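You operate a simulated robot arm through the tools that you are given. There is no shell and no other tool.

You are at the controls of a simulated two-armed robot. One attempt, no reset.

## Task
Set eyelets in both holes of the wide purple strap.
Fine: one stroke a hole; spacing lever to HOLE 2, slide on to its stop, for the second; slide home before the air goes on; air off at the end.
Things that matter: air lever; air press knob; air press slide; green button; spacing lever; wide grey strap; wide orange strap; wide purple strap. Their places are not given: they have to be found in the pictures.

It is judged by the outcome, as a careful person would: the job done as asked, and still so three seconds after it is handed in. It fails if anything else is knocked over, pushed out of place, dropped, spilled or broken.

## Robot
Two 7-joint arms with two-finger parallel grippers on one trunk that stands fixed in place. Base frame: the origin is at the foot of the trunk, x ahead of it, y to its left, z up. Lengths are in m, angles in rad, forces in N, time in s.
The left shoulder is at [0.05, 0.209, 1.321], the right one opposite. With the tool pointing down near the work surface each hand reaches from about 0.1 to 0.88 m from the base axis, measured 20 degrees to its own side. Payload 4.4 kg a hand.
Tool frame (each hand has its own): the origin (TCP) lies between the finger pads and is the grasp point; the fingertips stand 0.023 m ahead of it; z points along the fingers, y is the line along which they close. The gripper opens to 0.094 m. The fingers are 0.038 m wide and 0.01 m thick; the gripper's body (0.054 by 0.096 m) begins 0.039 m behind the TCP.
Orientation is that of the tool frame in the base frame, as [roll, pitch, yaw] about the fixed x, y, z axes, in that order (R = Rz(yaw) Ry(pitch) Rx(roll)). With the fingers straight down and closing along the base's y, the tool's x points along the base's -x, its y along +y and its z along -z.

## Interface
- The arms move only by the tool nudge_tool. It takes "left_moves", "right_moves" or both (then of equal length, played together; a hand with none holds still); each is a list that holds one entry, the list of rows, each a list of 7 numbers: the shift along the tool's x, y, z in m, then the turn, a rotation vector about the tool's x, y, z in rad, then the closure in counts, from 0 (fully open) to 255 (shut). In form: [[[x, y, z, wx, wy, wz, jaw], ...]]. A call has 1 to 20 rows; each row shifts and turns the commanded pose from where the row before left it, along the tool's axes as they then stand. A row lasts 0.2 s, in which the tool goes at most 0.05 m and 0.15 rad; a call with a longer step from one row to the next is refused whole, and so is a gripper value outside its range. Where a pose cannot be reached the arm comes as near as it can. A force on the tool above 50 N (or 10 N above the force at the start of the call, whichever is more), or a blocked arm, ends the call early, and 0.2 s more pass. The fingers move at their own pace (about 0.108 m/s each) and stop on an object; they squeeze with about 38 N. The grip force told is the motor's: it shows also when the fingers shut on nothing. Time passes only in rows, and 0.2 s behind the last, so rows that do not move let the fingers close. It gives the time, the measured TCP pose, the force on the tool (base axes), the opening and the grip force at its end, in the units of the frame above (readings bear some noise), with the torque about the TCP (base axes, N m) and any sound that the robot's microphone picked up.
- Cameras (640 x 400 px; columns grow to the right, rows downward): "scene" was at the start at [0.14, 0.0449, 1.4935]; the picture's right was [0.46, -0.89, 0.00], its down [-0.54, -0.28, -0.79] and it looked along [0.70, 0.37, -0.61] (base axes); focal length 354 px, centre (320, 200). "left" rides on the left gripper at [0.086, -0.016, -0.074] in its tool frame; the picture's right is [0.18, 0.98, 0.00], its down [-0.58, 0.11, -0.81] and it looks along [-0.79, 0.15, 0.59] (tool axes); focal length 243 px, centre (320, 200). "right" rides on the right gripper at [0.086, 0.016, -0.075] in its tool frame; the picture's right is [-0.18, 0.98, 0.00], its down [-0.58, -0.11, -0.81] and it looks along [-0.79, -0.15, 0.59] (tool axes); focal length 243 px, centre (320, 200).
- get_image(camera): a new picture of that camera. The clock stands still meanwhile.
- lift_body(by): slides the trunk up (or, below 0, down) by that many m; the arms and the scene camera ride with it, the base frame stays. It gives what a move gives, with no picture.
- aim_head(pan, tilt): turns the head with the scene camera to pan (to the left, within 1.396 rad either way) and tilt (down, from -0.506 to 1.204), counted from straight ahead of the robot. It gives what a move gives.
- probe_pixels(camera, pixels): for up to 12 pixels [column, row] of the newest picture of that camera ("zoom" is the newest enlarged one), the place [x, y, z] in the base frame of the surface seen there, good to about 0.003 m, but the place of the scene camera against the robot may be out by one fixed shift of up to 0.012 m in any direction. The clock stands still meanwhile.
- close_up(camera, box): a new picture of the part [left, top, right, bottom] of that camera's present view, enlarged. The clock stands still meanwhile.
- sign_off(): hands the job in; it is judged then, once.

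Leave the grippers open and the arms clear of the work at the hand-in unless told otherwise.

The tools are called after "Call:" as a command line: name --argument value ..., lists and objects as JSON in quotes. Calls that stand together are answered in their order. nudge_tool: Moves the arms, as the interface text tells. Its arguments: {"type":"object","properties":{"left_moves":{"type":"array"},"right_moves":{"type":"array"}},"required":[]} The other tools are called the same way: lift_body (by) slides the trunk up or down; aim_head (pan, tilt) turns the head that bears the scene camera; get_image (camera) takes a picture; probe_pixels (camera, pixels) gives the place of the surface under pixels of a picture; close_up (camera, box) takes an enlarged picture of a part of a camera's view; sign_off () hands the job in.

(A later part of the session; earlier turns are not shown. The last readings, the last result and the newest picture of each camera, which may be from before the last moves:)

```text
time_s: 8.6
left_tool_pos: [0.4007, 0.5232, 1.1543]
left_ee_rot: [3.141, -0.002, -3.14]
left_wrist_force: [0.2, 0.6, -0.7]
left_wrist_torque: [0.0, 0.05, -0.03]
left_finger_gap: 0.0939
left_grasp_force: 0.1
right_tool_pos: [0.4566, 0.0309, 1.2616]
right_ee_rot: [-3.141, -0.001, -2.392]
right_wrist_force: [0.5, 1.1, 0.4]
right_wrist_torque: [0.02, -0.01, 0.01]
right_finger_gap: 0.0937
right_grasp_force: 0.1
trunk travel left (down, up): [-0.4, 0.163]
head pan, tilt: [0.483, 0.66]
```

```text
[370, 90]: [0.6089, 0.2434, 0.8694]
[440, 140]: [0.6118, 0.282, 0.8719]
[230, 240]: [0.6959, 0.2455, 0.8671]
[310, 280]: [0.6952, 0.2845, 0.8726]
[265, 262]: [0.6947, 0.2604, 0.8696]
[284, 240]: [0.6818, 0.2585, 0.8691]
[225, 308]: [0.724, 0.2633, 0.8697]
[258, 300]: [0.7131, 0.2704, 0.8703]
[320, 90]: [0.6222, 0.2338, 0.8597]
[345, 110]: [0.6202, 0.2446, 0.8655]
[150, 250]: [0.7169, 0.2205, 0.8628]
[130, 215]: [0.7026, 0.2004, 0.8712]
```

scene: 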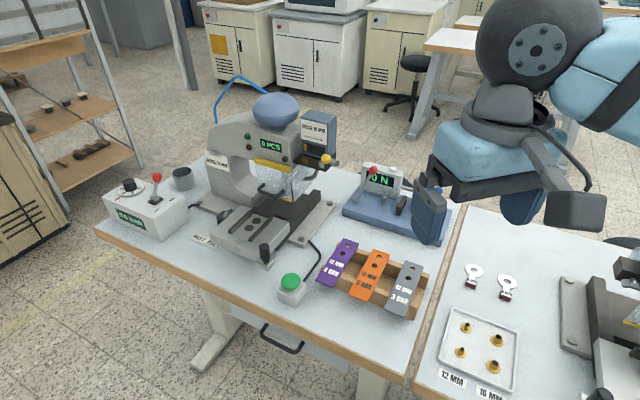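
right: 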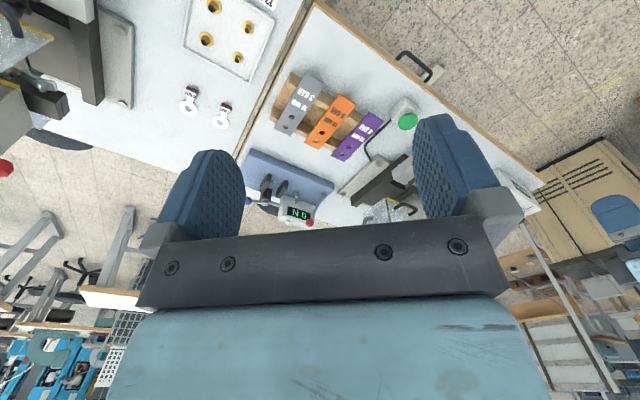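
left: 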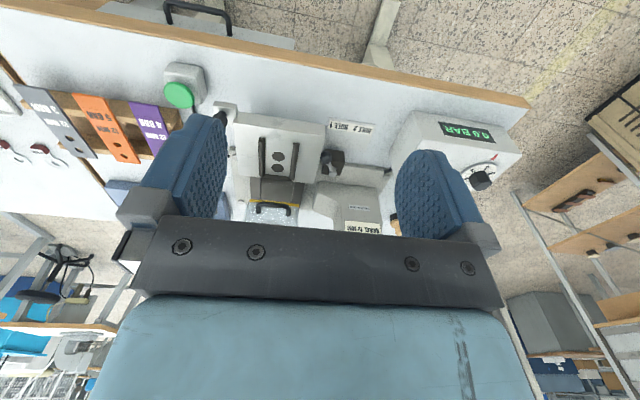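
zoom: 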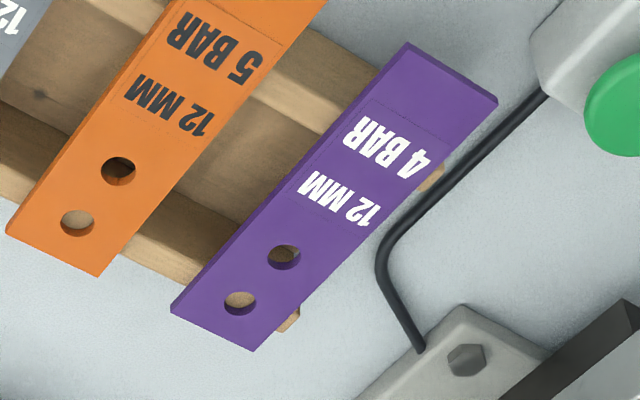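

Strap: about 0.041 wide, 0.151 long, along x with its holes at the far end; holes about 0.020 and 0.047 from that end, which fits the nest (stop at x≈0.676, die holes x≈0.657/0.629). The yellow ball centre is about (0.753, 0.347, 1.073), hub about (0.797, -, 1.040). First the yellow knob: I'll bring the left hand in front of it with a slight tilt, and retract the right hand.

Call:
nudge_tool --left_moves '[[[-0.0313, -0.0251, -0.0066, 0, 0, 0, 0], [-0.0313, -0.0251, -0.0066, 0, 0, 0, 0], [-0.0313, -0.0251, -0.0066, 0, 0, 0, 0], [-0.0313, -0.0251, -0.0066, 0, 0, 0, 0], [-0.0313, -0.0251, -0.0066, 0, 0, 0, 0], [-0.0313, -0.0251, -0.0066, 0, 0, 0, 0], [-0.0313, -0.0251, -0.0066, 0, 0, 0, 0], [0, 0, 0, 0, -0.15, 0, 0], [0, 0, 0, 0, -0.15, 0, 0], [0, 0, 0, 0, 0, 0, 0]]]' --right_moves '[[[0, 0, 0, 0, 0, 0.15, 0], [0, 0, 0, 0, 0, 0.15, 0], [0, 0, 0, 0, 0, 0.15, 0], [0, 0, 0, 0, 0, 0.15, 0], [0, 0, 0, 0, 0, 0.15, 0], [0.02, -0.04, 0, 0, 0, 0, 0], [0.02, -0.04, 0, 0, 0, 0, 0], [0.02, -0.04, 0, 0, 0, 0, 0], [0.02, -0.04, 0, 0, 0, 0, 0], [0.02, -0.04, 0, 0, 0, 0, 0]]]'

Call:
get_image --camera "left"

Call:
get_image --camera "scene"

```text
time_s: 10.8
left_tool_pos: [0.6175, 0.3469, 1.2005]
left_ee_rot: [3.14, 0.302, -3.141]
left_wrist_force: [0.5, -0.2, 0.6]
left_wrist_torque: [0.02, 0.03, 0.02]
left_finger_gap: 0.0942
left_grasp_force: 0.0
right_tool_pos: [0.3549, -0.1707, 1.2621]
right_ee_rot: [3.139, 0.002, 3.141]
right_wrist_force: [-0.2, -0.8, -0.7]
right_wrist_torque: [0.03, -0.02, 0.01]
right_finger_gap: 0.0942
right_grasp_force: 0.1
trunk travel left (down, up): [-0.4, 0.163]
head pan, tilt: [0.483, 0.66]
```

```text
taken
```

left: 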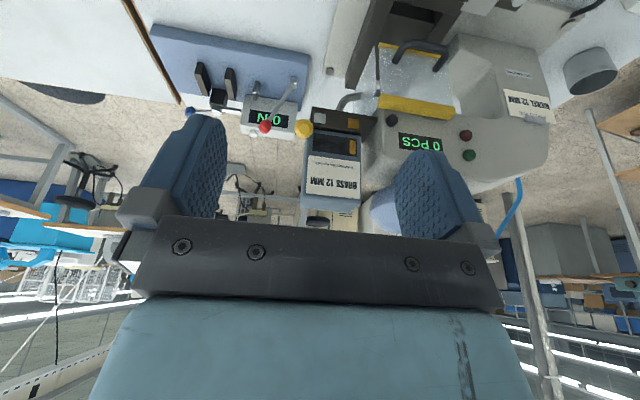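

```text
taken
```

scene: 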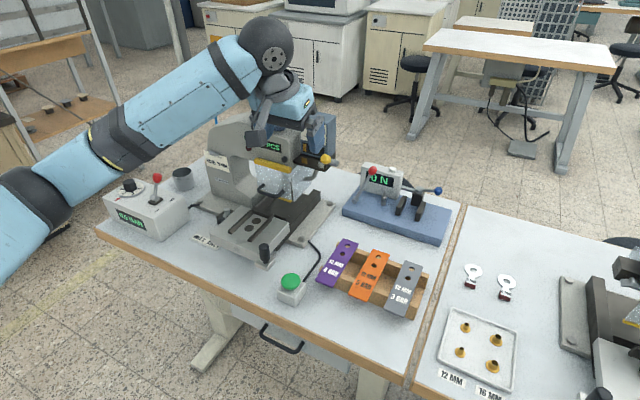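

The ball shows at (304,128) in the left view. I'll enlarge this and probe the ball and lever from here.

Call:
close_up --camera "left" --box '[285, 95, 375, 205]'

Call:
close_up --camera "left" --box '[290, 100, 370, 160]'

Call:
probe_pixels --camera "zoom" --pixels '[[110, 225], [118, 190], [80, 225], [140, 225], [300, 150], [520, 160], [180, 100], [540, 290], [200, 280], [160, 200], [150, 170], [110, 265]]'

```text
3.64 times, centred on (330, 150) of left
```

zoom: 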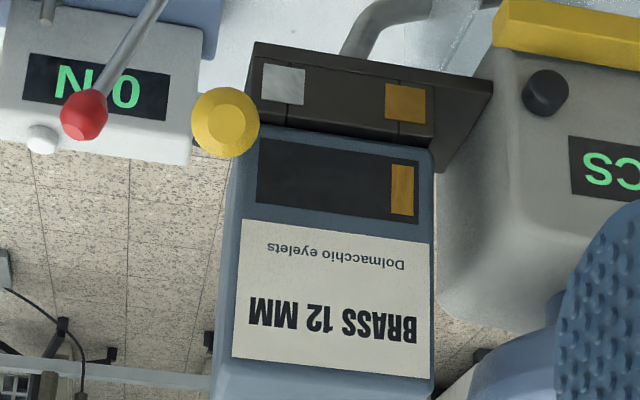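

```text
6.67 times, centred on (330, 130) of left
```

zoom: 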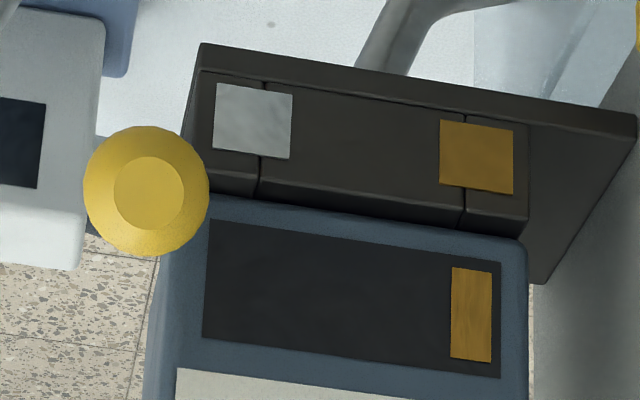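

```text
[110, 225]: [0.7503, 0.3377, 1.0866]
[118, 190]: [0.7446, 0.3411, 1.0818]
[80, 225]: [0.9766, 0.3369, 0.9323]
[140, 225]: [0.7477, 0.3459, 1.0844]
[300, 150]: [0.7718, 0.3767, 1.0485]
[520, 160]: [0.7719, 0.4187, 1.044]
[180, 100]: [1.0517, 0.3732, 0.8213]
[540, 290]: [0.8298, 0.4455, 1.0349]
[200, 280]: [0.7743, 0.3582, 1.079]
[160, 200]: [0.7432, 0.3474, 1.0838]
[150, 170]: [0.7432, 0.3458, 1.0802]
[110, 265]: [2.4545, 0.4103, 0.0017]
```

From here the ball centre again works out to about (0.753, 0.346, 1.074). I'll shut the left fingers and bring the tips to just above the ball (TCP about (0.738, 0.341, 1.135)), clear of the feed plate.

Call:
nudge_tool --left_moves '[[[0, 0, 0, 0, 0, 0, 255], [0, 0, 0, 0, 0, 0, 255], [-0.0239, -0.0015, 0.0246, 0, 0, 0, 255], [-0.0239, -0.0015, 0.0246, 0, 0, 0, 255], [-0.0239, -0.0015, 0.0246, 0, 0, 0, 255], [-0.0239, -0.0015, 0.0246, 0, 0, 0, 255], [0, 0, 0, 0, 0, 0, 255]]]'

Call:
get_image --camera "left"

Call:
close_up --camera "scene" --box '[240, 80, 360, 190]'

```text
time_s: 12.4
left_tool_pos: [0.7378, 0.3427, 1.1342]
left_ee_rot: [-3.141, 0.303, -3.141]
left_wrist_force: [0.2, -0.2, -0.6]
left_wrist_torque: [-0.01, -0.04, 0.02]
left_finger_gap: 0.0
left_grasp_force: 38.0
right_tool_pos: [0.3551, -0.1684, 1.2625]
right_ee_rot: [3.142, 0.0, 3.141]
right_wrist_force: [-0.7, -0.5, 0.0]
right_wrist_torque: [0.02, -0.04, 0.02]
right_finger_gap: 0.0937
right_grasp_force: 0.1
trunk travel left (down, up): [-0.4, 0.163]
head pan, tilt: [0.483, 0.66]
```

```text
taken
```

left: 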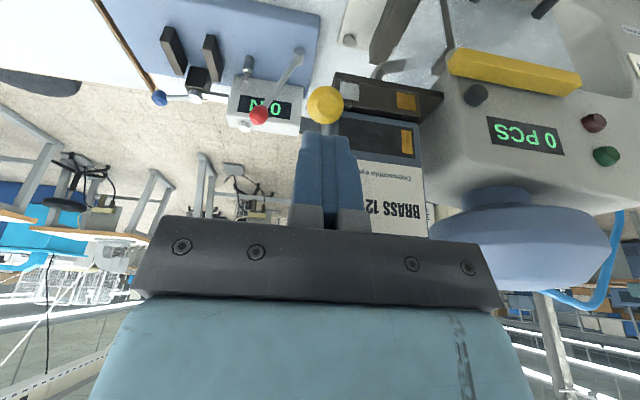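

```text
3.64 times, centred on (300, 135) of scene
```

zoom: 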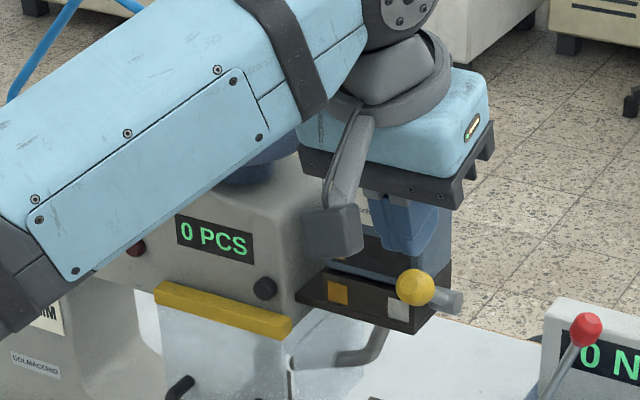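

The fingertips are over the ball with no contact yet. I'll push gently straight down in small steps (0.006 m each) and watch the force.

Call:
nudge_tool --left_moves '[[[0.00178, 0, 0.00573, 0, 0, 0, 255], [0.00178, 0, 0.00573, 0, 0, 0, 255], [0.00178, 0, 0.00573, 0, 0, 0, 255], [0.00178, 0, 0.00573, 0, 0, 0, 255], [0.00178, 0, 0.00573, 0, 0, 0, 255], [0.00178, 0, 0.00573, 0, 0, 0, 255]]]'

Call:
close_up --camera "scene" --box '[280, 110, 350, 185]'

Call:
close_up --camera "left" --box '[270, 60, 450, 210]'

```text
time_s: 13.8
left_tool_pos: [0.7362, 0.3417, 1.1014]
left_ee_rot: [-3.141, 0.302, 3.141]
left_wrist_force: [-10.2, -0.2, 6.6]
left_wrist_torque: [0.03, 0.17, 0.02]
left_finger_gap: 0.0
left_grasp_force: 38.2
right_tool_pos: [0.3534, -0.1692, 1.2629]
right_ee_rot: [3.141, 0.003, -3.141]
right_wrist_force: [0.2, 0.5, 0.4]
right_wrist_torque: [0.05, -0.03, -0.02]
right_finger_gap: 0.0941
right_grasp_force: 0.1
trunk travel left (down, up): [-0.4, 0.163]
head pan, tilt: [0.483, 0.66]
```

```text
5.33 times, centred on (315, 148) of scene
```

zoom: 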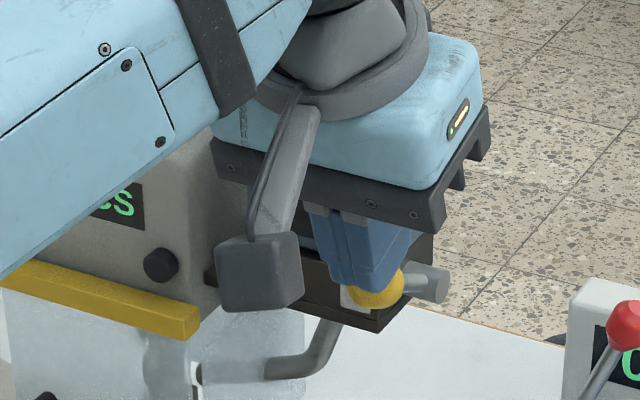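

```text
2.67 times, centred on (360, 135) of left
```

zoom: 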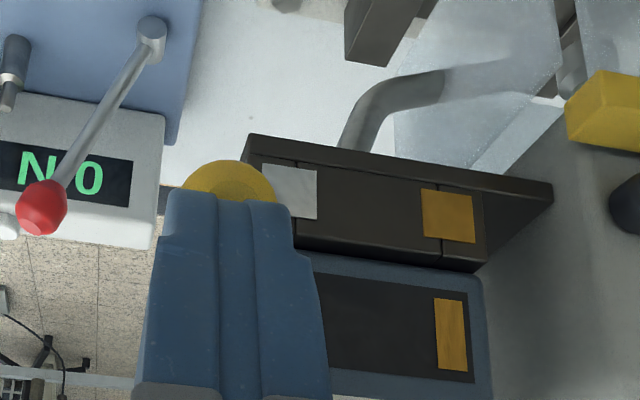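

The tool feels (-10, 0, +6.6) N, which is along the lever's own axis: I'm pressing on the ball's front end rather than across it. I'll back up and look at whether it moved at all.

Call:
nudge_tool --left_moves '[[[-0.003, 0, -0.0096, 0, 0, 0, 255], [-0.003, 0, -0.0096, 0, 0, 0, 255], [-0.003, 0, -0.0096, 0, 0, 0, 255], [0.02, 0, -0.02, 0, 0, 0, 255], [0.03, 0, -0.02, 0, 0, 0, 128], [0.03, 0, 0, 0, 0, 0, 0], [0, 0, 0, 0, 0, 0, 0]]]'

Call:
get_image --camera "left"

Call:
close_up --camera "scene" --box '[280, 110, 350, 185]'

```text
time_s: 15.4
left_tool_pos: [0.6496, 0.341, 1.1417]
left_ee_rot: [-3.141, 0.301, 3.142]
left_wrist_force: [0.3, 0.2, -0.4]
left_wrist_torque: [0.01, 0.01, -0.02]
left_finger_gap: 0.0938
left_grasp_force: 0.0
right_tool_pos: [0.3561, -0.1695, 1.2614]
right_ee_rot: [3.141, 0.0, -3.141]
right_wrist_force: [-0.4, -0.4, 0.3]
right_wrist_torque: [-0.02, 0.01, 0.0]
right_finger_gap: 0.0938
right_grasp_force: 0.1
trunk travel left (down, up): [-0.4, 0.163]
head pan, tilt: [0.483, 0.66]
```

```text
taken
```

left: 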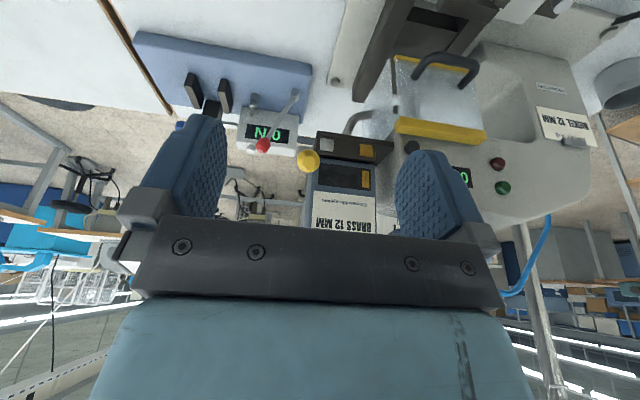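

```text
5.33 times, centred on (315, 148) of scene
```

zoom: 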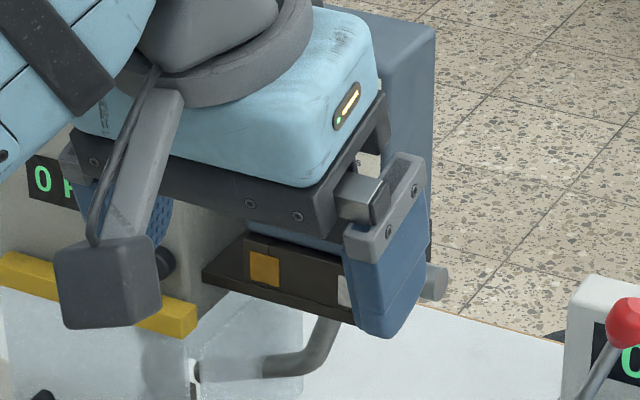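

I'll check the ball's current place in the left view near (308,160).

Call:
close_up --camera "left" --box '[280, 120, 400, 200]'

Call:
probe_pixels --camera "zoom" --pixels '[[145, 220], [165, 210], [145, 195], [115, 225], [180, 240]]'

```text
5.00 times, centred on (340, 160) of left
```

zoom: 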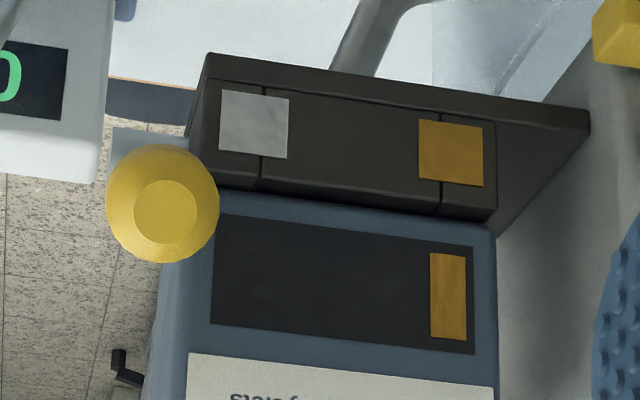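

```text
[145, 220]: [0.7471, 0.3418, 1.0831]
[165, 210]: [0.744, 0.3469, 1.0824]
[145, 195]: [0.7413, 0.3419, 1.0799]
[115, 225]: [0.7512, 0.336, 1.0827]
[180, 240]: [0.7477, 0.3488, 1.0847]
```

The ball is unmoved at the same place. I'll instead grip it from both sides (y): reduce tilt to 0.15, bring open fingers around it with TCP at (0.744, 0.346, 1.080), staying in front of the feed plate (x≈0.768).

Call:
nudge_tool --left_moves '[[[0, 0, 0, 0, 0.15, 0, 0], [-0.0281, 0.0017, 0.025, 0, 0, 0, 0], [-0.0281, 0.0017, 0.025, 0, 0, 0, 0], [-0.0281, 0.0017, 0.025, 0, 0, 0, 0], [0, 0, 0, 0, 0, 0, 0]]]'

Call:
get_image --camera "left"

Call:
close_up --camera "scene" --box '[270, 90, 360, 185]'

```text
time_s: 16.6
left_tool_pos: [0.7455, 0.3477, 1.0812]
left_ee_rot: [3.141, 0.15, 3.141]
left_wrist_force: [-1.2, -0.6, 0.2]
left_wrist_torque: [0.01, -0.07, 0.01]
left_finger_gap: 0.0939
left_grasp_force: 0.1
right_tool_pos: [0.3545, -0.1683, 1.2621]
right_ee_rot: [3.141, 0.0, 3.141]
right_wrist_force: [0.0, -0.8, 0.0]
right_wrist_torque: [0.01, 0.03, 0.02]
right_finger_gap: 0.0939
right_grasp_force: 0.0
trunk travel left (down, up): [-0.4, 0.163]
head pan, tilt: [0.483, 0.66]
```

```text
taken
```

left: 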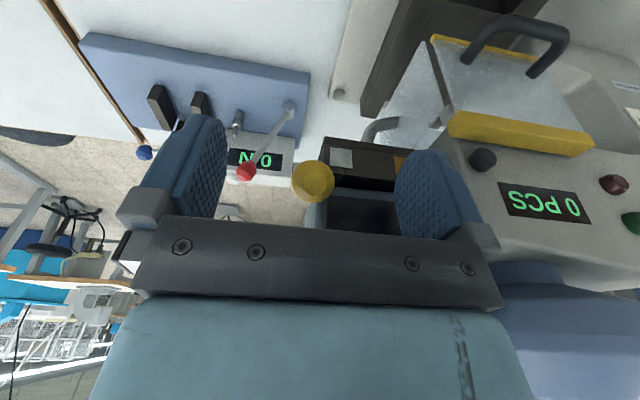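

```text
4.21 times, centred on (315, 138) of scene
```

zoom: 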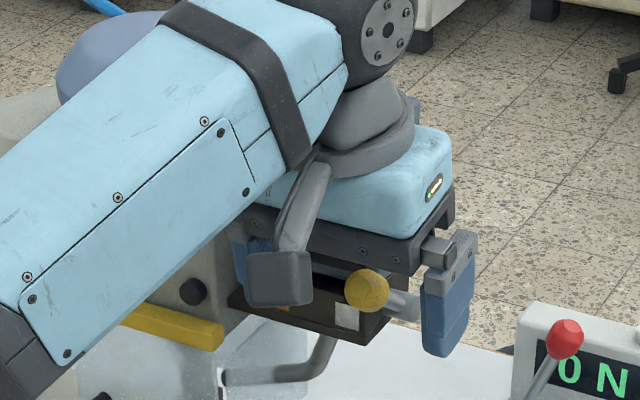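

The ball is centred between the fingers (313,180). Now close on it.

Call:
nudge_tool --left_moves '[[[0, 0, 0, 0, 0, 0, 255], [0, 0, 0, 0, 0, 0, 255], [0, 0, 0, 0, 0, 0, 255], [0, 0, 0, 0, 0, 0, 255]]]'

Call:
get_image --camera "left"

```text
time_s: 17.6
left_tool_pos: [0.7445, 0.3456, 1.0829]
left_ee_rot: [3.14, 0.149, 3.138]
left_wrist_force: [-1.2, -12.9, -3.4]
left_wrist_torque: [-0.23, 0.12, -0.2]
left_finger_gap: 0.0212
left_grasp_force: 45.1
right_tool_pos: [0.3562, -0.1712, 1.2623]
right_ee_rot: [3.141, 0.0, -3.141]
right_wrist_force: [-0.6, 0.6, 0.4]
right_wrist_torque: [0.01, 0.0, 0.0]
right_finger_gap: 0.0938
right_grasp_force: 0.0
trunk travel left (down, up): [-0.4, 0.163]
head pan, tilt: [0.483, 0.66]
```

```text
taken
```

left: 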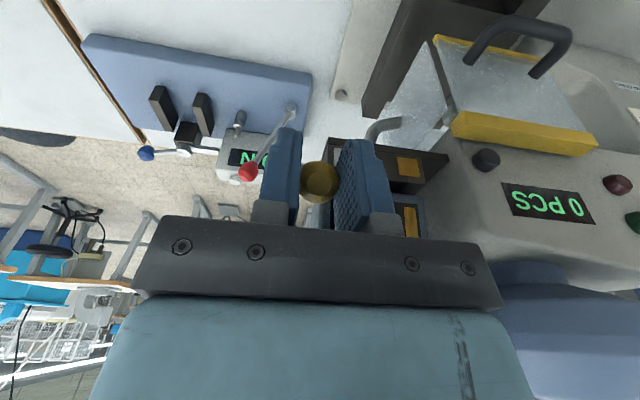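

Gripped (gap 0.021). There's 13 N sideways, so I'll recentre by -0.002 in y, then try a gentle 0.010 m move along the down-and-forward arc (tangent (-0.6,-0.8) in x,z).

Call:
nudge_tool --left_moves '[[[0, -0.002, 0, 0, 0, 0, 255], [0.0036, 0, 0.0035, 0, 0, 0, 255], [0.0036, 0, 0.0035, 0, 0, 0, 255], [0, 0, 0, 0, 0, 0, 255]]]'

```text
time_s: 18.6
left_tool_pos: [0.7385, 0.3446, 1.0752]
left_ee_rot: [3.139, 0.153, 3.141]
left_wrist_force: [14.2, -2.1, 15.6]
left_wrist_torque: [0.0, -1.44, -0.07]
left_finger_gap: 0.0212
left_grasp_force: 45.0
right_tool_pos: [0.3561, -0.17, 1.262]
right_ee_rot: [3.14, 0.0, 3.141]
right_wrist_force: [-1.0, 1.2, -0.3]
right_wrist_torque: [0.01, 0.03, 0.0]
right_finger_gap: 0.094
right_grasp_force: 0.1
trunk travel left (down, up): [-0.4, 0.163]
head pan, tilt: [0.483, 0.66]
```

It followed the full 0.010 m with about 21 N resistance along the arc. I'll check in the picture if the ball really moved with the hand.

Call:
close_up --camera "scene" --box '[270, 90, 360, 185]'

Call:
close_up --camera "left" --box '[250, 100, 450, 240]'

```text
4.21 times, centred on (315, 138) of scene
```

zoom: 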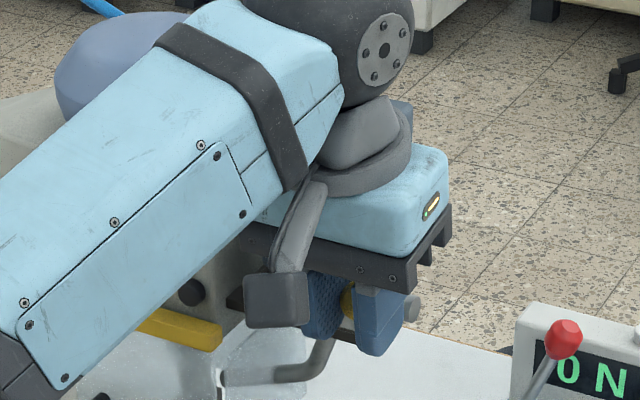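

```text
2.86 times, centred on (350, 170) of left
```

zoom: 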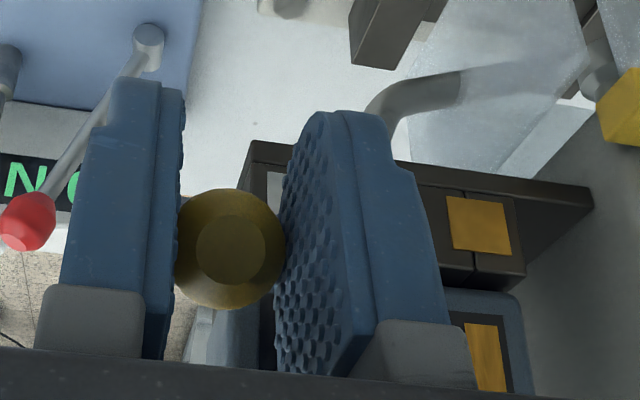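

Call:
probe_pixels --camera "zoom" --pixels '[[230, 248], [215, 235], [240, 260], [230, 210], [230, 290]]'

```text
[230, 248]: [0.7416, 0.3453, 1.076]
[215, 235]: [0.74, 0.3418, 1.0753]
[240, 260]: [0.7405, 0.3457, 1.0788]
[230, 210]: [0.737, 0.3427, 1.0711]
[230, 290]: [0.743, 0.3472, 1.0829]
```

The ball hardly moved (centre about (0.752, 0.347, 1.070)); the pads slipped a little. So it doesn't swing that way freely. The indicator strip in the window sits over the brass mark at the left end, so the knob is more likely a pull-slide along y (out to the right for silver). I'll return to neutral, then try a gentle pull in -y.

Call:
nudge_tool --left_moves '[[[-0.0036, 0, -0.0035, 0, 0, 0, 255], [-0.0036, 0, -0.0035, 0, 0, 0, 255], [0, 0, 0, 0, 0, 0, 255]]]'

Call:
nudge_tool --left_moves '[[[0, -0.003, 0, 0, 0, 0, 255], [0, -0.003, 0, 0, 0, 0, 255], [0, 0, 0, 0, 0, 0, 255]]]'

```text
time_s: 19.4
left_tool_pos: [0.7432, 0.3441, 1.0807]
left_ee_rot: [-3.14, 0.148, 3.141]
left_wrist_force: [-18.7, -2.9, -10.9]
left_wrist_torque: [-0.04, 1.26, -0.04]
left_finger_gap: 0.0215
left_grasp_force: 44.9
right_tool_pos: [0.3553, -0.1683, 1.2628]
right_ee_rot: [-3.142, 0.002, 3.142]
right_wrist_force: [0.1, -1.1, -0.3]
right_wrist_torque: [-0.01, 0.02, 0.0]
right_finger_gap: 0.0943
right_grasp_force: 0.0
trunk travel left (down, up): [-0.4, 0.163]
head pan, tilt: [0.483, 0.66]
```

```text
time_s: 20.2
left_tool_pos: [0.7442, 0.3454, 1.0807]
left_ee_rot: [-3.137, 0.15, -3.137]
left_wrist_force: [-17.1, 29.8, -9.4]
left_wrist_torque: [0.36, 1.16, 0.54]
left_finger_gap: 0.0212
left_grasp_force: 45.2
right_tool_pos: [0.3539, -0.1647, 1.2621]
right_ee_rot: [-3.137, 0.001, 3.141]
right_wrist_force: [0.6, 0.1, -0.3]
right_wrist_torque: [0.02, 0.01, 0.0]
right_finger_gap: 0.0941
right_grasp_force: 0.0
trunk travel left (down, up): [-0.4, 0.163]
head pan, tilt: [0.483, 0.66]
```

Pulling -y met 30 N with no motion, so it doesn't slide. But the earlier arc move showed a 1.3 N·m couple about y that just balances the 21 N tangential force: the lever itself swings, only my rigid grip on the ball resisted its turning. So I'll ease the y pull, loosen to a light grip, and swing the hand together with the lever about its hub (turn about tool -y).

Call:
nudge_tool --left_moves '[[[0, 0.005, 0, 0, 0, 0, 190], [0, 0, 0, 0, 0, 0, 190], [0.0047, 0, 0.0048, 0, -0.1, 0, 200], [0.0047, 0, 0.0048, 0, -0.1, 0, 200], [0.0047, 0, 0.0048, 0, -0.1, 0, 200], [0, 0, 0, 0, 0, 0, 200]]]'

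Call:
close_up --camera "left" --box '[250, 100, 450, 240]'

Call:
close_up --camera "scene" --box '[270, 90, 360, 185]'

```text
time_s: 21.6
left_tool_pos: [0.7354, 0.344, 1.064]
left_ee_rot: [3.141, 0.451, -3.141]
left_wrist_force: [-1.3, 5.0, 0.1]
left_wrist_torque: [0.03, 0.06, 0.08]
left_finger_gap: 0.0225
left_grasp_force: 3.3
right_tool_pos: [0.3563, -0.168, 1.2621]
right_ee_rot: [3.142, -0.001, -3.141]
right_wrist_force: [-0.2, 0.1, -0.7]
right_wrist_torque: [0.0, 0.03, -0.01]
right_finger_gap: 0.0939
right_grasp_force: 0.1
trunk travel left (down, up): [-0.4, 0.163]
head pan, tilt: [0.483, 0.66]
```

```text
2.86 times, centred on (350, 170) of left
```

zoom: 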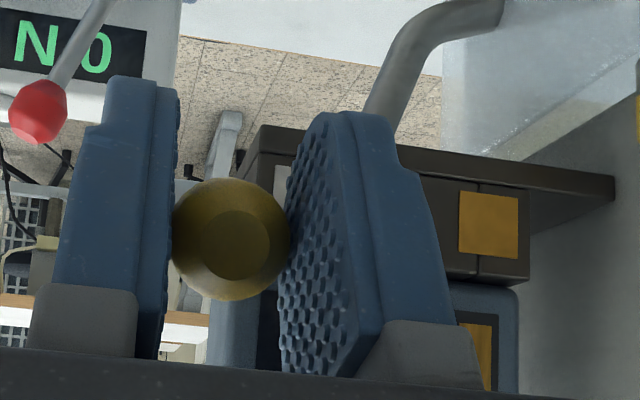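

```text
4.21 times, centred on (315, 138) of scene
```

zoom: 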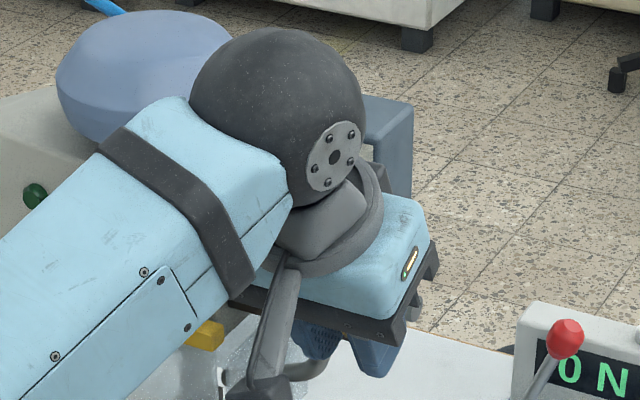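

The force is now nearly nil and the ball keeps its place between the fingers. I'll probe the ball to be sure it's moving with me.

Call:
close_up --camera "left" --box '[250, 100, 450, 240]'

Call:
probe_pixels --camera "zoom" --pixels '[[232, 240], [215, 235], [240, 260], [228, 125], [225, 165], [215, 185]]'

```text
2.86 times, centred on (350, 170) of left
```

zoom: 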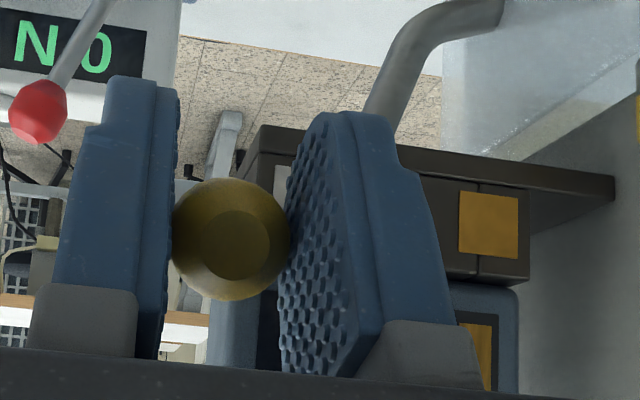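

```text
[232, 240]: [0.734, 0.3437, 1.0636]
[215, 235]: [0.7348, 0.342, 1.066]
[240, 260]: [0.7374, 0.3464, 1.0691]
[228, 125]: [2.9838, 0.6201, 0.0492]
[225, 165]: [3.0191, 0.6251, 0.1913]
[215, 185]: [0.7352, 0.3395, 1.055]
```

The ball moved to centre about (0.746, 0.345, 1.061), right on the arc: the lever is swinging (about 15° so far). I'll carry on with the swing in steps, watching force.

Call:
nudge_tool --left_moves '[[[0.0047, 0, 0.0048, 0, -0.1, 0, 200], [0.0047, 0, 0.0048, 0, -0.1, 0, 200], [0.0047, 0, 0.0048, 0, -0.1, 0, 200], [0, 0, 0, 0, 0, 0, 200]]]'

Call:
close_up --camera "left" --box '[250, 60, 450, 240]'

Call:
get_image --camera "scene"

```text
time_s: 22.6
left_tool_pos: [0.7305, 0.3441, 1.0443]
left_ee_rot: [-3.141, 0.752, 3.141]
left_wrist_force: [-0.9, 5.2, 0.3]
left_wrist_torque: [-0.03, 0.06, 0.11]
left_finger_gap: 0.0226
left_grasp_force: 2.6
right_tool_pos: [0.3555, -0.1688, 1.262]
right_ee_rot: [-3.141, 0.0, 3.141]
right_wrist_force: [0.1, 0.5, -0.3]
right_wrist_torque: [0.02, -0.01, -0.03]
right_finger_gap: 0.094
right_grasp_force: 0.0
trunk travel left (down, up): [-0.4, 0.163]
head pan, tilt: [0.483, 0.66]
```

```text
2.22 times, centred on (350, 150) of left
```

zoom: 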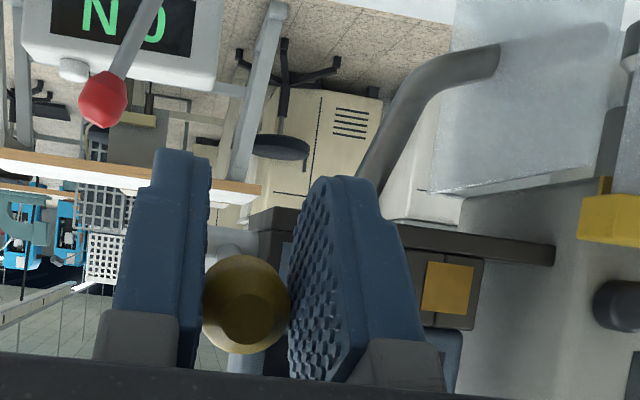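

```text
taken
```

scene: 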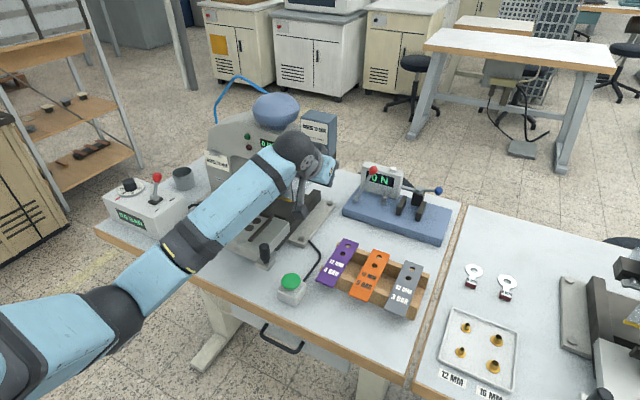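

The lever is about level now, moving freely. I'll check the magazine's card and indicator in the scene.

Call:
close_up --camera "scene" --box '[290, 100, 350, 190]'

Call:
close_up --camera "scene" --box '[60, 140, 340, 330]'

```text
4.44 times, centred on (320, 145) of scene
```

zoom: 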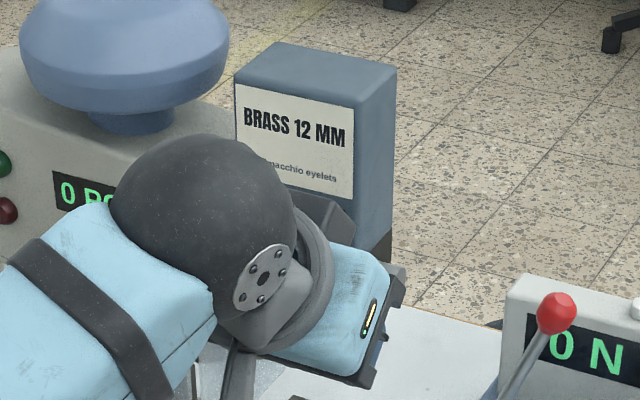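

```text
2.11 times, centred on (200, 235) of scene
```

zoom: 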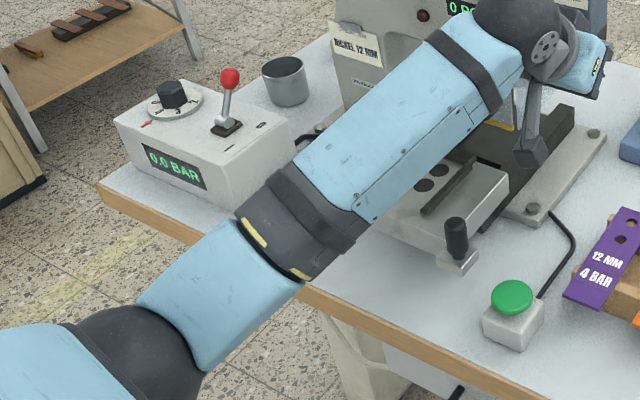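

Still BRASS at mid-swing, as expected. I'll continue the swing 0.3 rad more.

Call:
nudge_tool --left_moves '[[[0.0047, 0, 0.0048, 0, -0.1, 0, 200], [0.0047, 0, 0.0048, 0, -0.1, 0, 200], [0.0047, 0, 0.0048, 0, -0.1, 0, 200], [0, 0, 0, 0, 0, 0, 200]]]'

Call:
close_up --camera "left" --box '[250, 60, 450, 240]'

Call:
close_up --camera "scene" --box '[250, 90, 370, 200]'

```text
time_s: 23.6
left_tool_pos: [0.7306, 0.3433, 1.0245]
left_ee_rot: [3.141, 1.05, 3.142]
left_wrist_force: [-0.8, 0.2, 0.2]
left_wrist_torque: [0.0, 0.02, 0.02]
left_finger_gap: 0.0202
left_grasp_force: 0.1
right_tool_pos: [0.3569, -0.1697, 1.2607]
right_ee_rot: [3.14, 0.0, -3.14]
right_wrist_force: [-0.1, 1.0, 0.3]
right_wrist_torque: [-0.01, -0.02, -0.01]
right_finger_gap: 0.0941
right_grasp_force: 0.1
trunk travel left (down, up): [-0.4, 0.163]
head pan, tilt: [0.483, 0.66]
```

```text
2.22 times, centred on (350, 150) of left
```

zoom: 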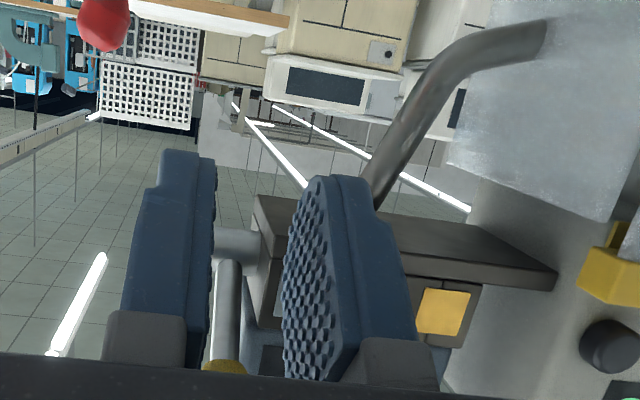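

```text
3.64 times, centred on (310, 145) of scene
```

zoom: 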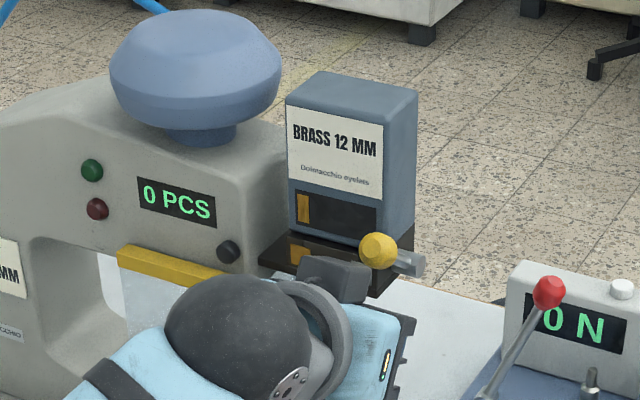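

The light grip let the ball slip and a spring returned the lever to its up position (ball at (378,250) in the zoom). So it's a spring-loaded toggle. I'll open, swing back around the ball, then grip firmly and turn with it through the full arc.

Call:
nudge_tool --left_moves '[[[0, 0, 0, 0, 0, 0, 80], [0, 0, 0, 0, 0, 0, 80], [-0.0051, 0, -0.0043, 0, 0.1, 0, 80], [-0.0051, 0, -0.0043, 0, 0.1, 0, 80], [-0.0051, 0, -0.0043, 0, 0.1, 0, 80], [-0.0051, 0, -0.0043, 0, 0.1, 0, 80], [-0.0051, 0, -0.0043, 0, 0.1, 0, 80], [-0.0051, 0, -0.0043, 0, 0.1, 0, 80], [-0.0051, 0, -0.0043, 0, 0.1, 0, 80], [-0.0051, 0, -0.0043, 0, 0.1, 0, 80], [-0.0051, 0, -0.0043, 0, 0.1, 0, 80], [0, 0, 0, 0, 0, 0, 80]]]'

Call:
close_up --camera "left" --box '[200, 60, 450, 240]'

```text
time_s: 26.2
left_tool_pos: [0.7441, 0.3435, 1.0814]
left_ee_rot: [3.14, 0.148, -3.141]
left_wrist_force: [-1.5, 1.1, 0.7]
left_wrist_torque: [0.04, -0.07, 0.03]
left_finger_gap: 0.0648
left_grasp_force: 0.1
right_tool_pos: [0.356, -0.1684, 1.2625]
right_ee_rot: [-3.141, -0.001, -3.141]
right_wrist_force: [0.7, 0.4, -0.1]
right_wrist_torque: [-0.02, -0.03, -0.03]
right_finger_gap: 0.0941
right_grasp_force: 0.0
trunk travel left (down, up): [-0.4, 0.163]
head pan, tilt: [0.483, 0.66]
```

```text
2.22 times, centred on (325, 150) of left
```

zoom: 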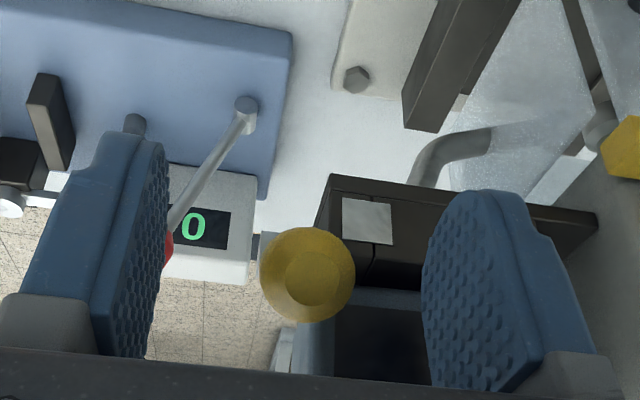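

The ball is about 2 mm toward +y of the finger centre. I'll shift +0.002, close firmly, and start the swing with turning.

Call:
nudge_tool --left_moves '[[[0, 0.0022, 0, 0, 0, 0, 80], [0, 0, 0, 0, 0, 0, 255], [0, 0, 0, 0, 0, 0, 255], [0, 0, 0, 0, 0, 0, 255], [0.0046, 0, 0.0046, 0, -0.1, 0, 255], [0.0046, 0, 0.0046, 0, -0.1, 0, 255], [0.0046, 0, 0.0046, 0, -0.1, 0, 255], [0.0046, 0, 0.0046, 0, -0.1, 0, 255], [0.0046, 0, 0.0046, 0, -0.1, 0, 255], [0, 0, 0, 0, 0, 0, 255]]]'

Call:
close_up --camera "left" --box '[250, 60, 450, 240]'

```text
time_s: 28.4
left_tool_pos: [0.7325, 0.3453, 1.0492]
left_ee_rot: [-3.141, 0.648, -3.142]
left_wrist_force: [-0.1, -10.8, -10.3]
left_wrist_torque: [-0.07, 0.85, -0.17]
left_finger_gap: 0.0211
left_grasp_force: 44.9
right_tool_pos: [0.3571, -0.1693, 1.2611]
right_ee_rot: [3.141, -0.002, -3.14]
right_wrist_force: [0.3, 0.8, 0.7]
right_wrist_torque: [-0.02, -0.02, 0.04]
right_finger_gap: 0.0941
right_grasp_force: 0.0
trunk travel left (down, up): [-0.4, 0.163]
head pan, tilt: [0.483, 0.66]
```

```text
2.22 times, centred on (350, 150) of left
```

zoom: 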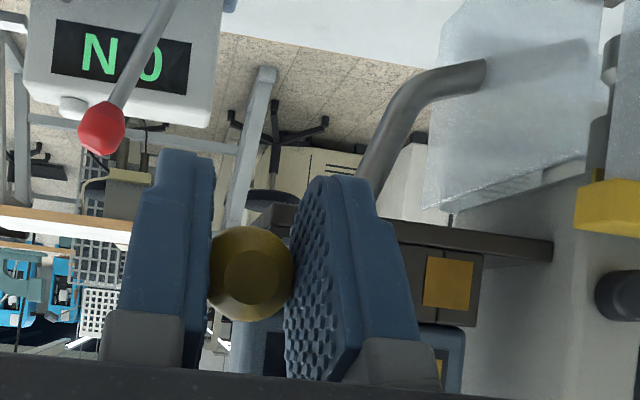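

Firm grip holds, ball stays put between the pads at (250,273). Force is modest (about 10 N). I'll continue the swing another 0.4 rad.

Call:
nudge_tool --left_moves '[[[0.0046, 0, 0.0046, 0, -0.1, 0, 255], [0.0046, 0, 0.0046, 0, -0.1, 0, 255], [0.0046, 0, 0.0046, 0, -0.1, 0, 255], [0.0046, 0, 0.0046, 0, -0.1, 0, 255], [0, 0, 0, 0, 0, 0, 255]]]'

Call:
close_up --camera "left" --box '[250, 60, 450, 240]'

Call:
close_up --camera "scene" --box '[250, 90, 370, 200]'

```text
time_s: 29.6
left_tool_pos: [0.7329, 0.3454, 1.0239]
left_ee_rot: [3.139, 1.048, 3.14]
left_wrist_force: [4.6, -13.4, -10.9]
left_wrist_torque: [0.07, 1.29, -0.2]
left_finger_gap: 0.0211
left_grasp_force: 45.3
right_tool_pos: [0.3578, -0.17, 1.2606]
right_ee_rot: [3.14, -0.002, -3.139]
right_wrist_force: [-0.9, 0.6, -0.2]
right_wrist_torque: [0.0, 0.02, -0.02]
right_finger_gap: 0.0938
right_grasp_force: 0.1
trunk travel left (down, up): [-0.4, 0.163]
head pan, tilt: [0.483, 0.66]
```

```text
2.22 times, centred on (350, 150) of left
```

zoom: 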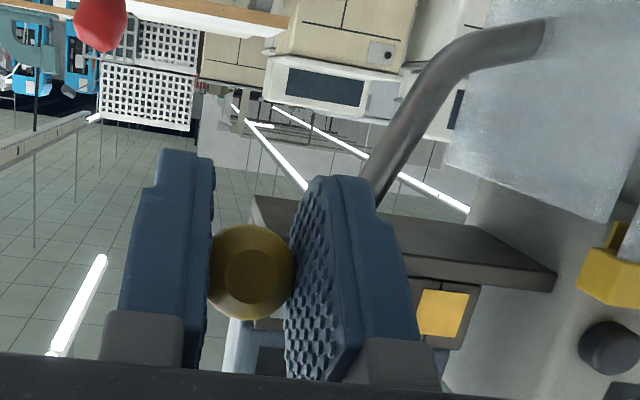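

```text
3.64 times, centred on (310, 145) of scene
```

zoom: 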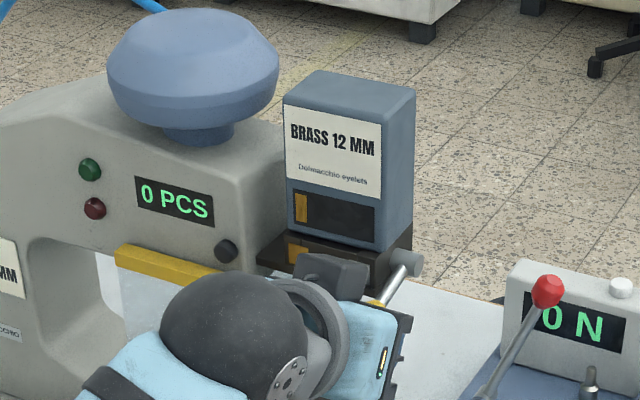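

The lever is clearly below level now and moves freely. The window strip still shows over brass. Continue 0.3 rad more.

Call:
nudge_tool --left_moves '[[[0.0046, 0, 0.0046, 0, -0.1, 0, 255], [0.0046, 0, 0.0046, 0, -0.1, 0, 255], [0.0046, 0, 0.0046, 0, -0.1, 0, 255], [0, 0, 0, 0, 0, 0, 255]]]'

Call:
close_up --camera "scene" --box '[250, 90, 370, 200]'

Call:
get_image --camera "left"

```text
time_s: 30.6
left_tool_pos: [0.7364, 0.3451, 1.0156]
left_ee_rot: [3.127, 1.363, 3.127]
left_wrist_force: [3.7, -6.3, 31.8]
left_wrist_torque: [0.03, 0.05, -0.07]
left_finger_gap: 0.0213
left_grasp_force: 44.8
right_tool_pos: [0.3521, -0.1711, 1.2631]
right_ee_rot: [3.14, 0.005, 3.141]
right_wrist_force: [0.0, 0.3, -0.3]
right_wrist_torque: [-0.01, 0.04, -0.03]
right_finger_gap: 0.0943
right_grasp_force: 0.1
trunk travel left (down, up): [-0.4, 0.163]
head pan, tilt: [0.483, 0.66]
```

```text
3.64 times, centred on (310, 145) of scene
```

zoom: 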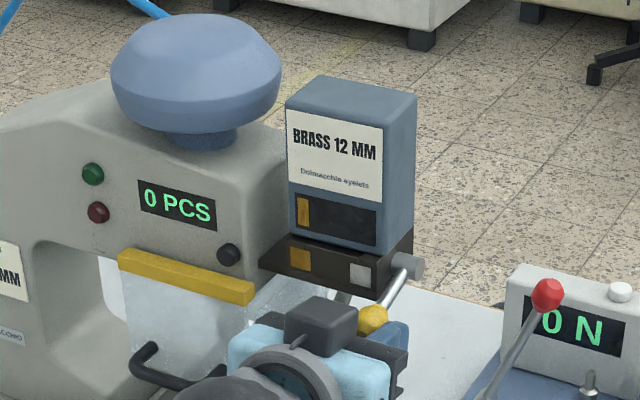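

```text
taken
```

left: 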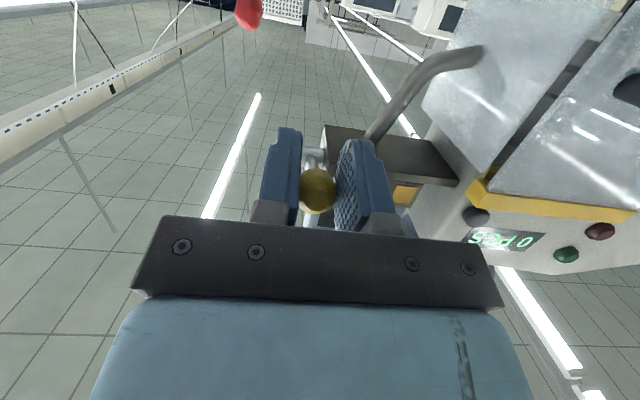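

There's 32 N upward on the hand now, so the lever appears to be at (or near) its lower stop. I'll probe the ball's place and enlarge the magazine.

Call:
close_up --camera "scene" --box '[295, 125, 355, 200]'

Call:
probe_pixels --camera "zoom" --pixels '[[300, 280], [330, 230], [375, 155], [345, 205], [290, 300]]'

Call:
get_image --camera "scene"

```text
5.33 times, centred on (325, 162) of scene
```

zoom: 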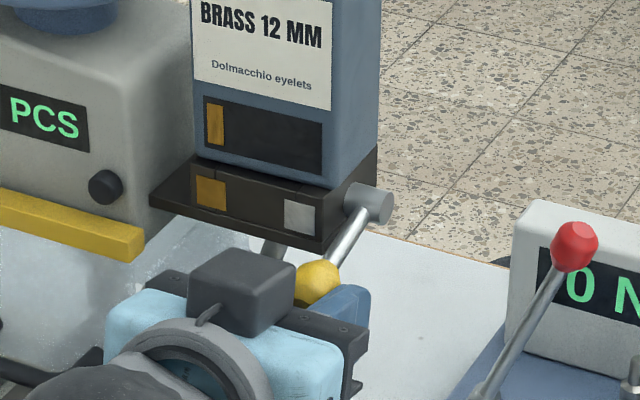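

```text
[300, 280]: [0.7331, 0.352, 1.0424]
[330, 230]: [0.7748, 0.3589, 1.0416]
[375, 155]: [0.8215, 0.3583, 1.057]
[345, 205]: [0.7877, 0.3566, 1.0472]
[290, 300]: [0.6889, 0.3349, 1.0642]
```

```text
taken
```

scene: 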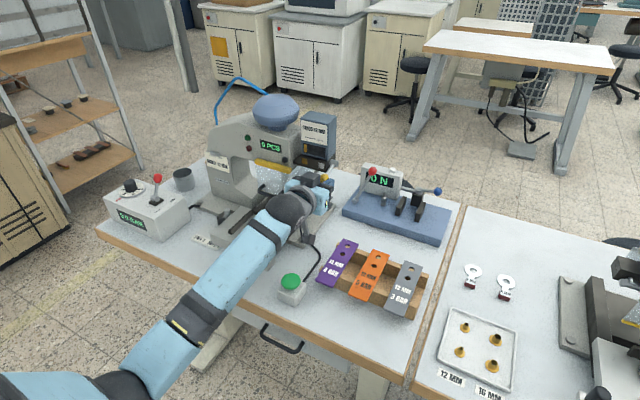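

The lever seems to have a spring return plus a stop here (about 50° below its rest). The card still reads BRASS. I'll hold it against the stop for a second and look again.

Call:
nudge_tool --left_moves '[[[0, 0, 0, 0, 0, 0, 255], [0, 0, 0, 0, 0, 0, 255], [0, 0, 0, 0, 0, 0, 255], [0, 0, 0, 0, 0, 0, 255]]]'

Call:
close_up --camera "scene" --box '[295, 105, 355, 200]'

Call:
close_up --camera "left" --box '[240, 110, 440, 240]'

```text
time_s: 31.6
left_tool_pos: [0.7367, 0.345, 1.014]
left_ee_rot: [3.133, 1.357, 3.132]
left_wrist_force: [4.8, 0.2, 32.6]
left_wrist_torque: [-0.01, -0.49, 0.0]
left_finger_gap: 0.0213
left_grasp_force: 44.3
right_tool_pos: [0.3523, -0.1707, 1.263]
right_ee_rot: [3.14, 0.003, -3.142]
right_wrist_force: [0.2, -0.3, 0.4]
right_wrist_torque: [0.0, 0.01, 0.01]
right_finger_gap: 0.0941
right_grasp_force: 0.2
trunk travel left (down, up): [-0.4, 0.163]
head pan, tilt: [0.483, 0.66]
```

```text
4.21 times, centred on (325, 152) of scene
```

zoom: 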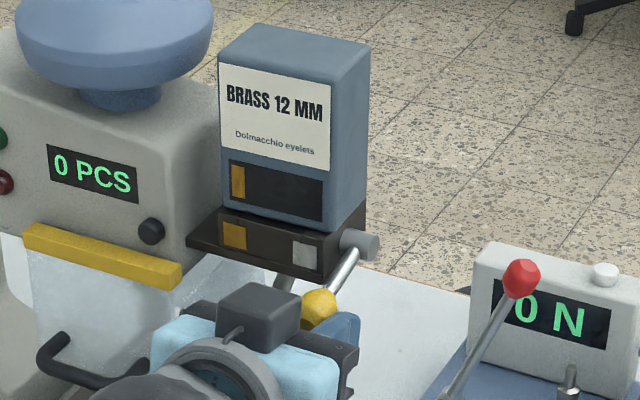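

```text
3.08 times, centred on (340, 175) of left
```

zoom: 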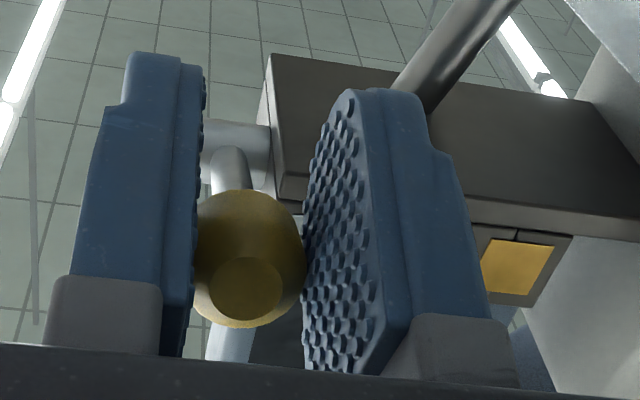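

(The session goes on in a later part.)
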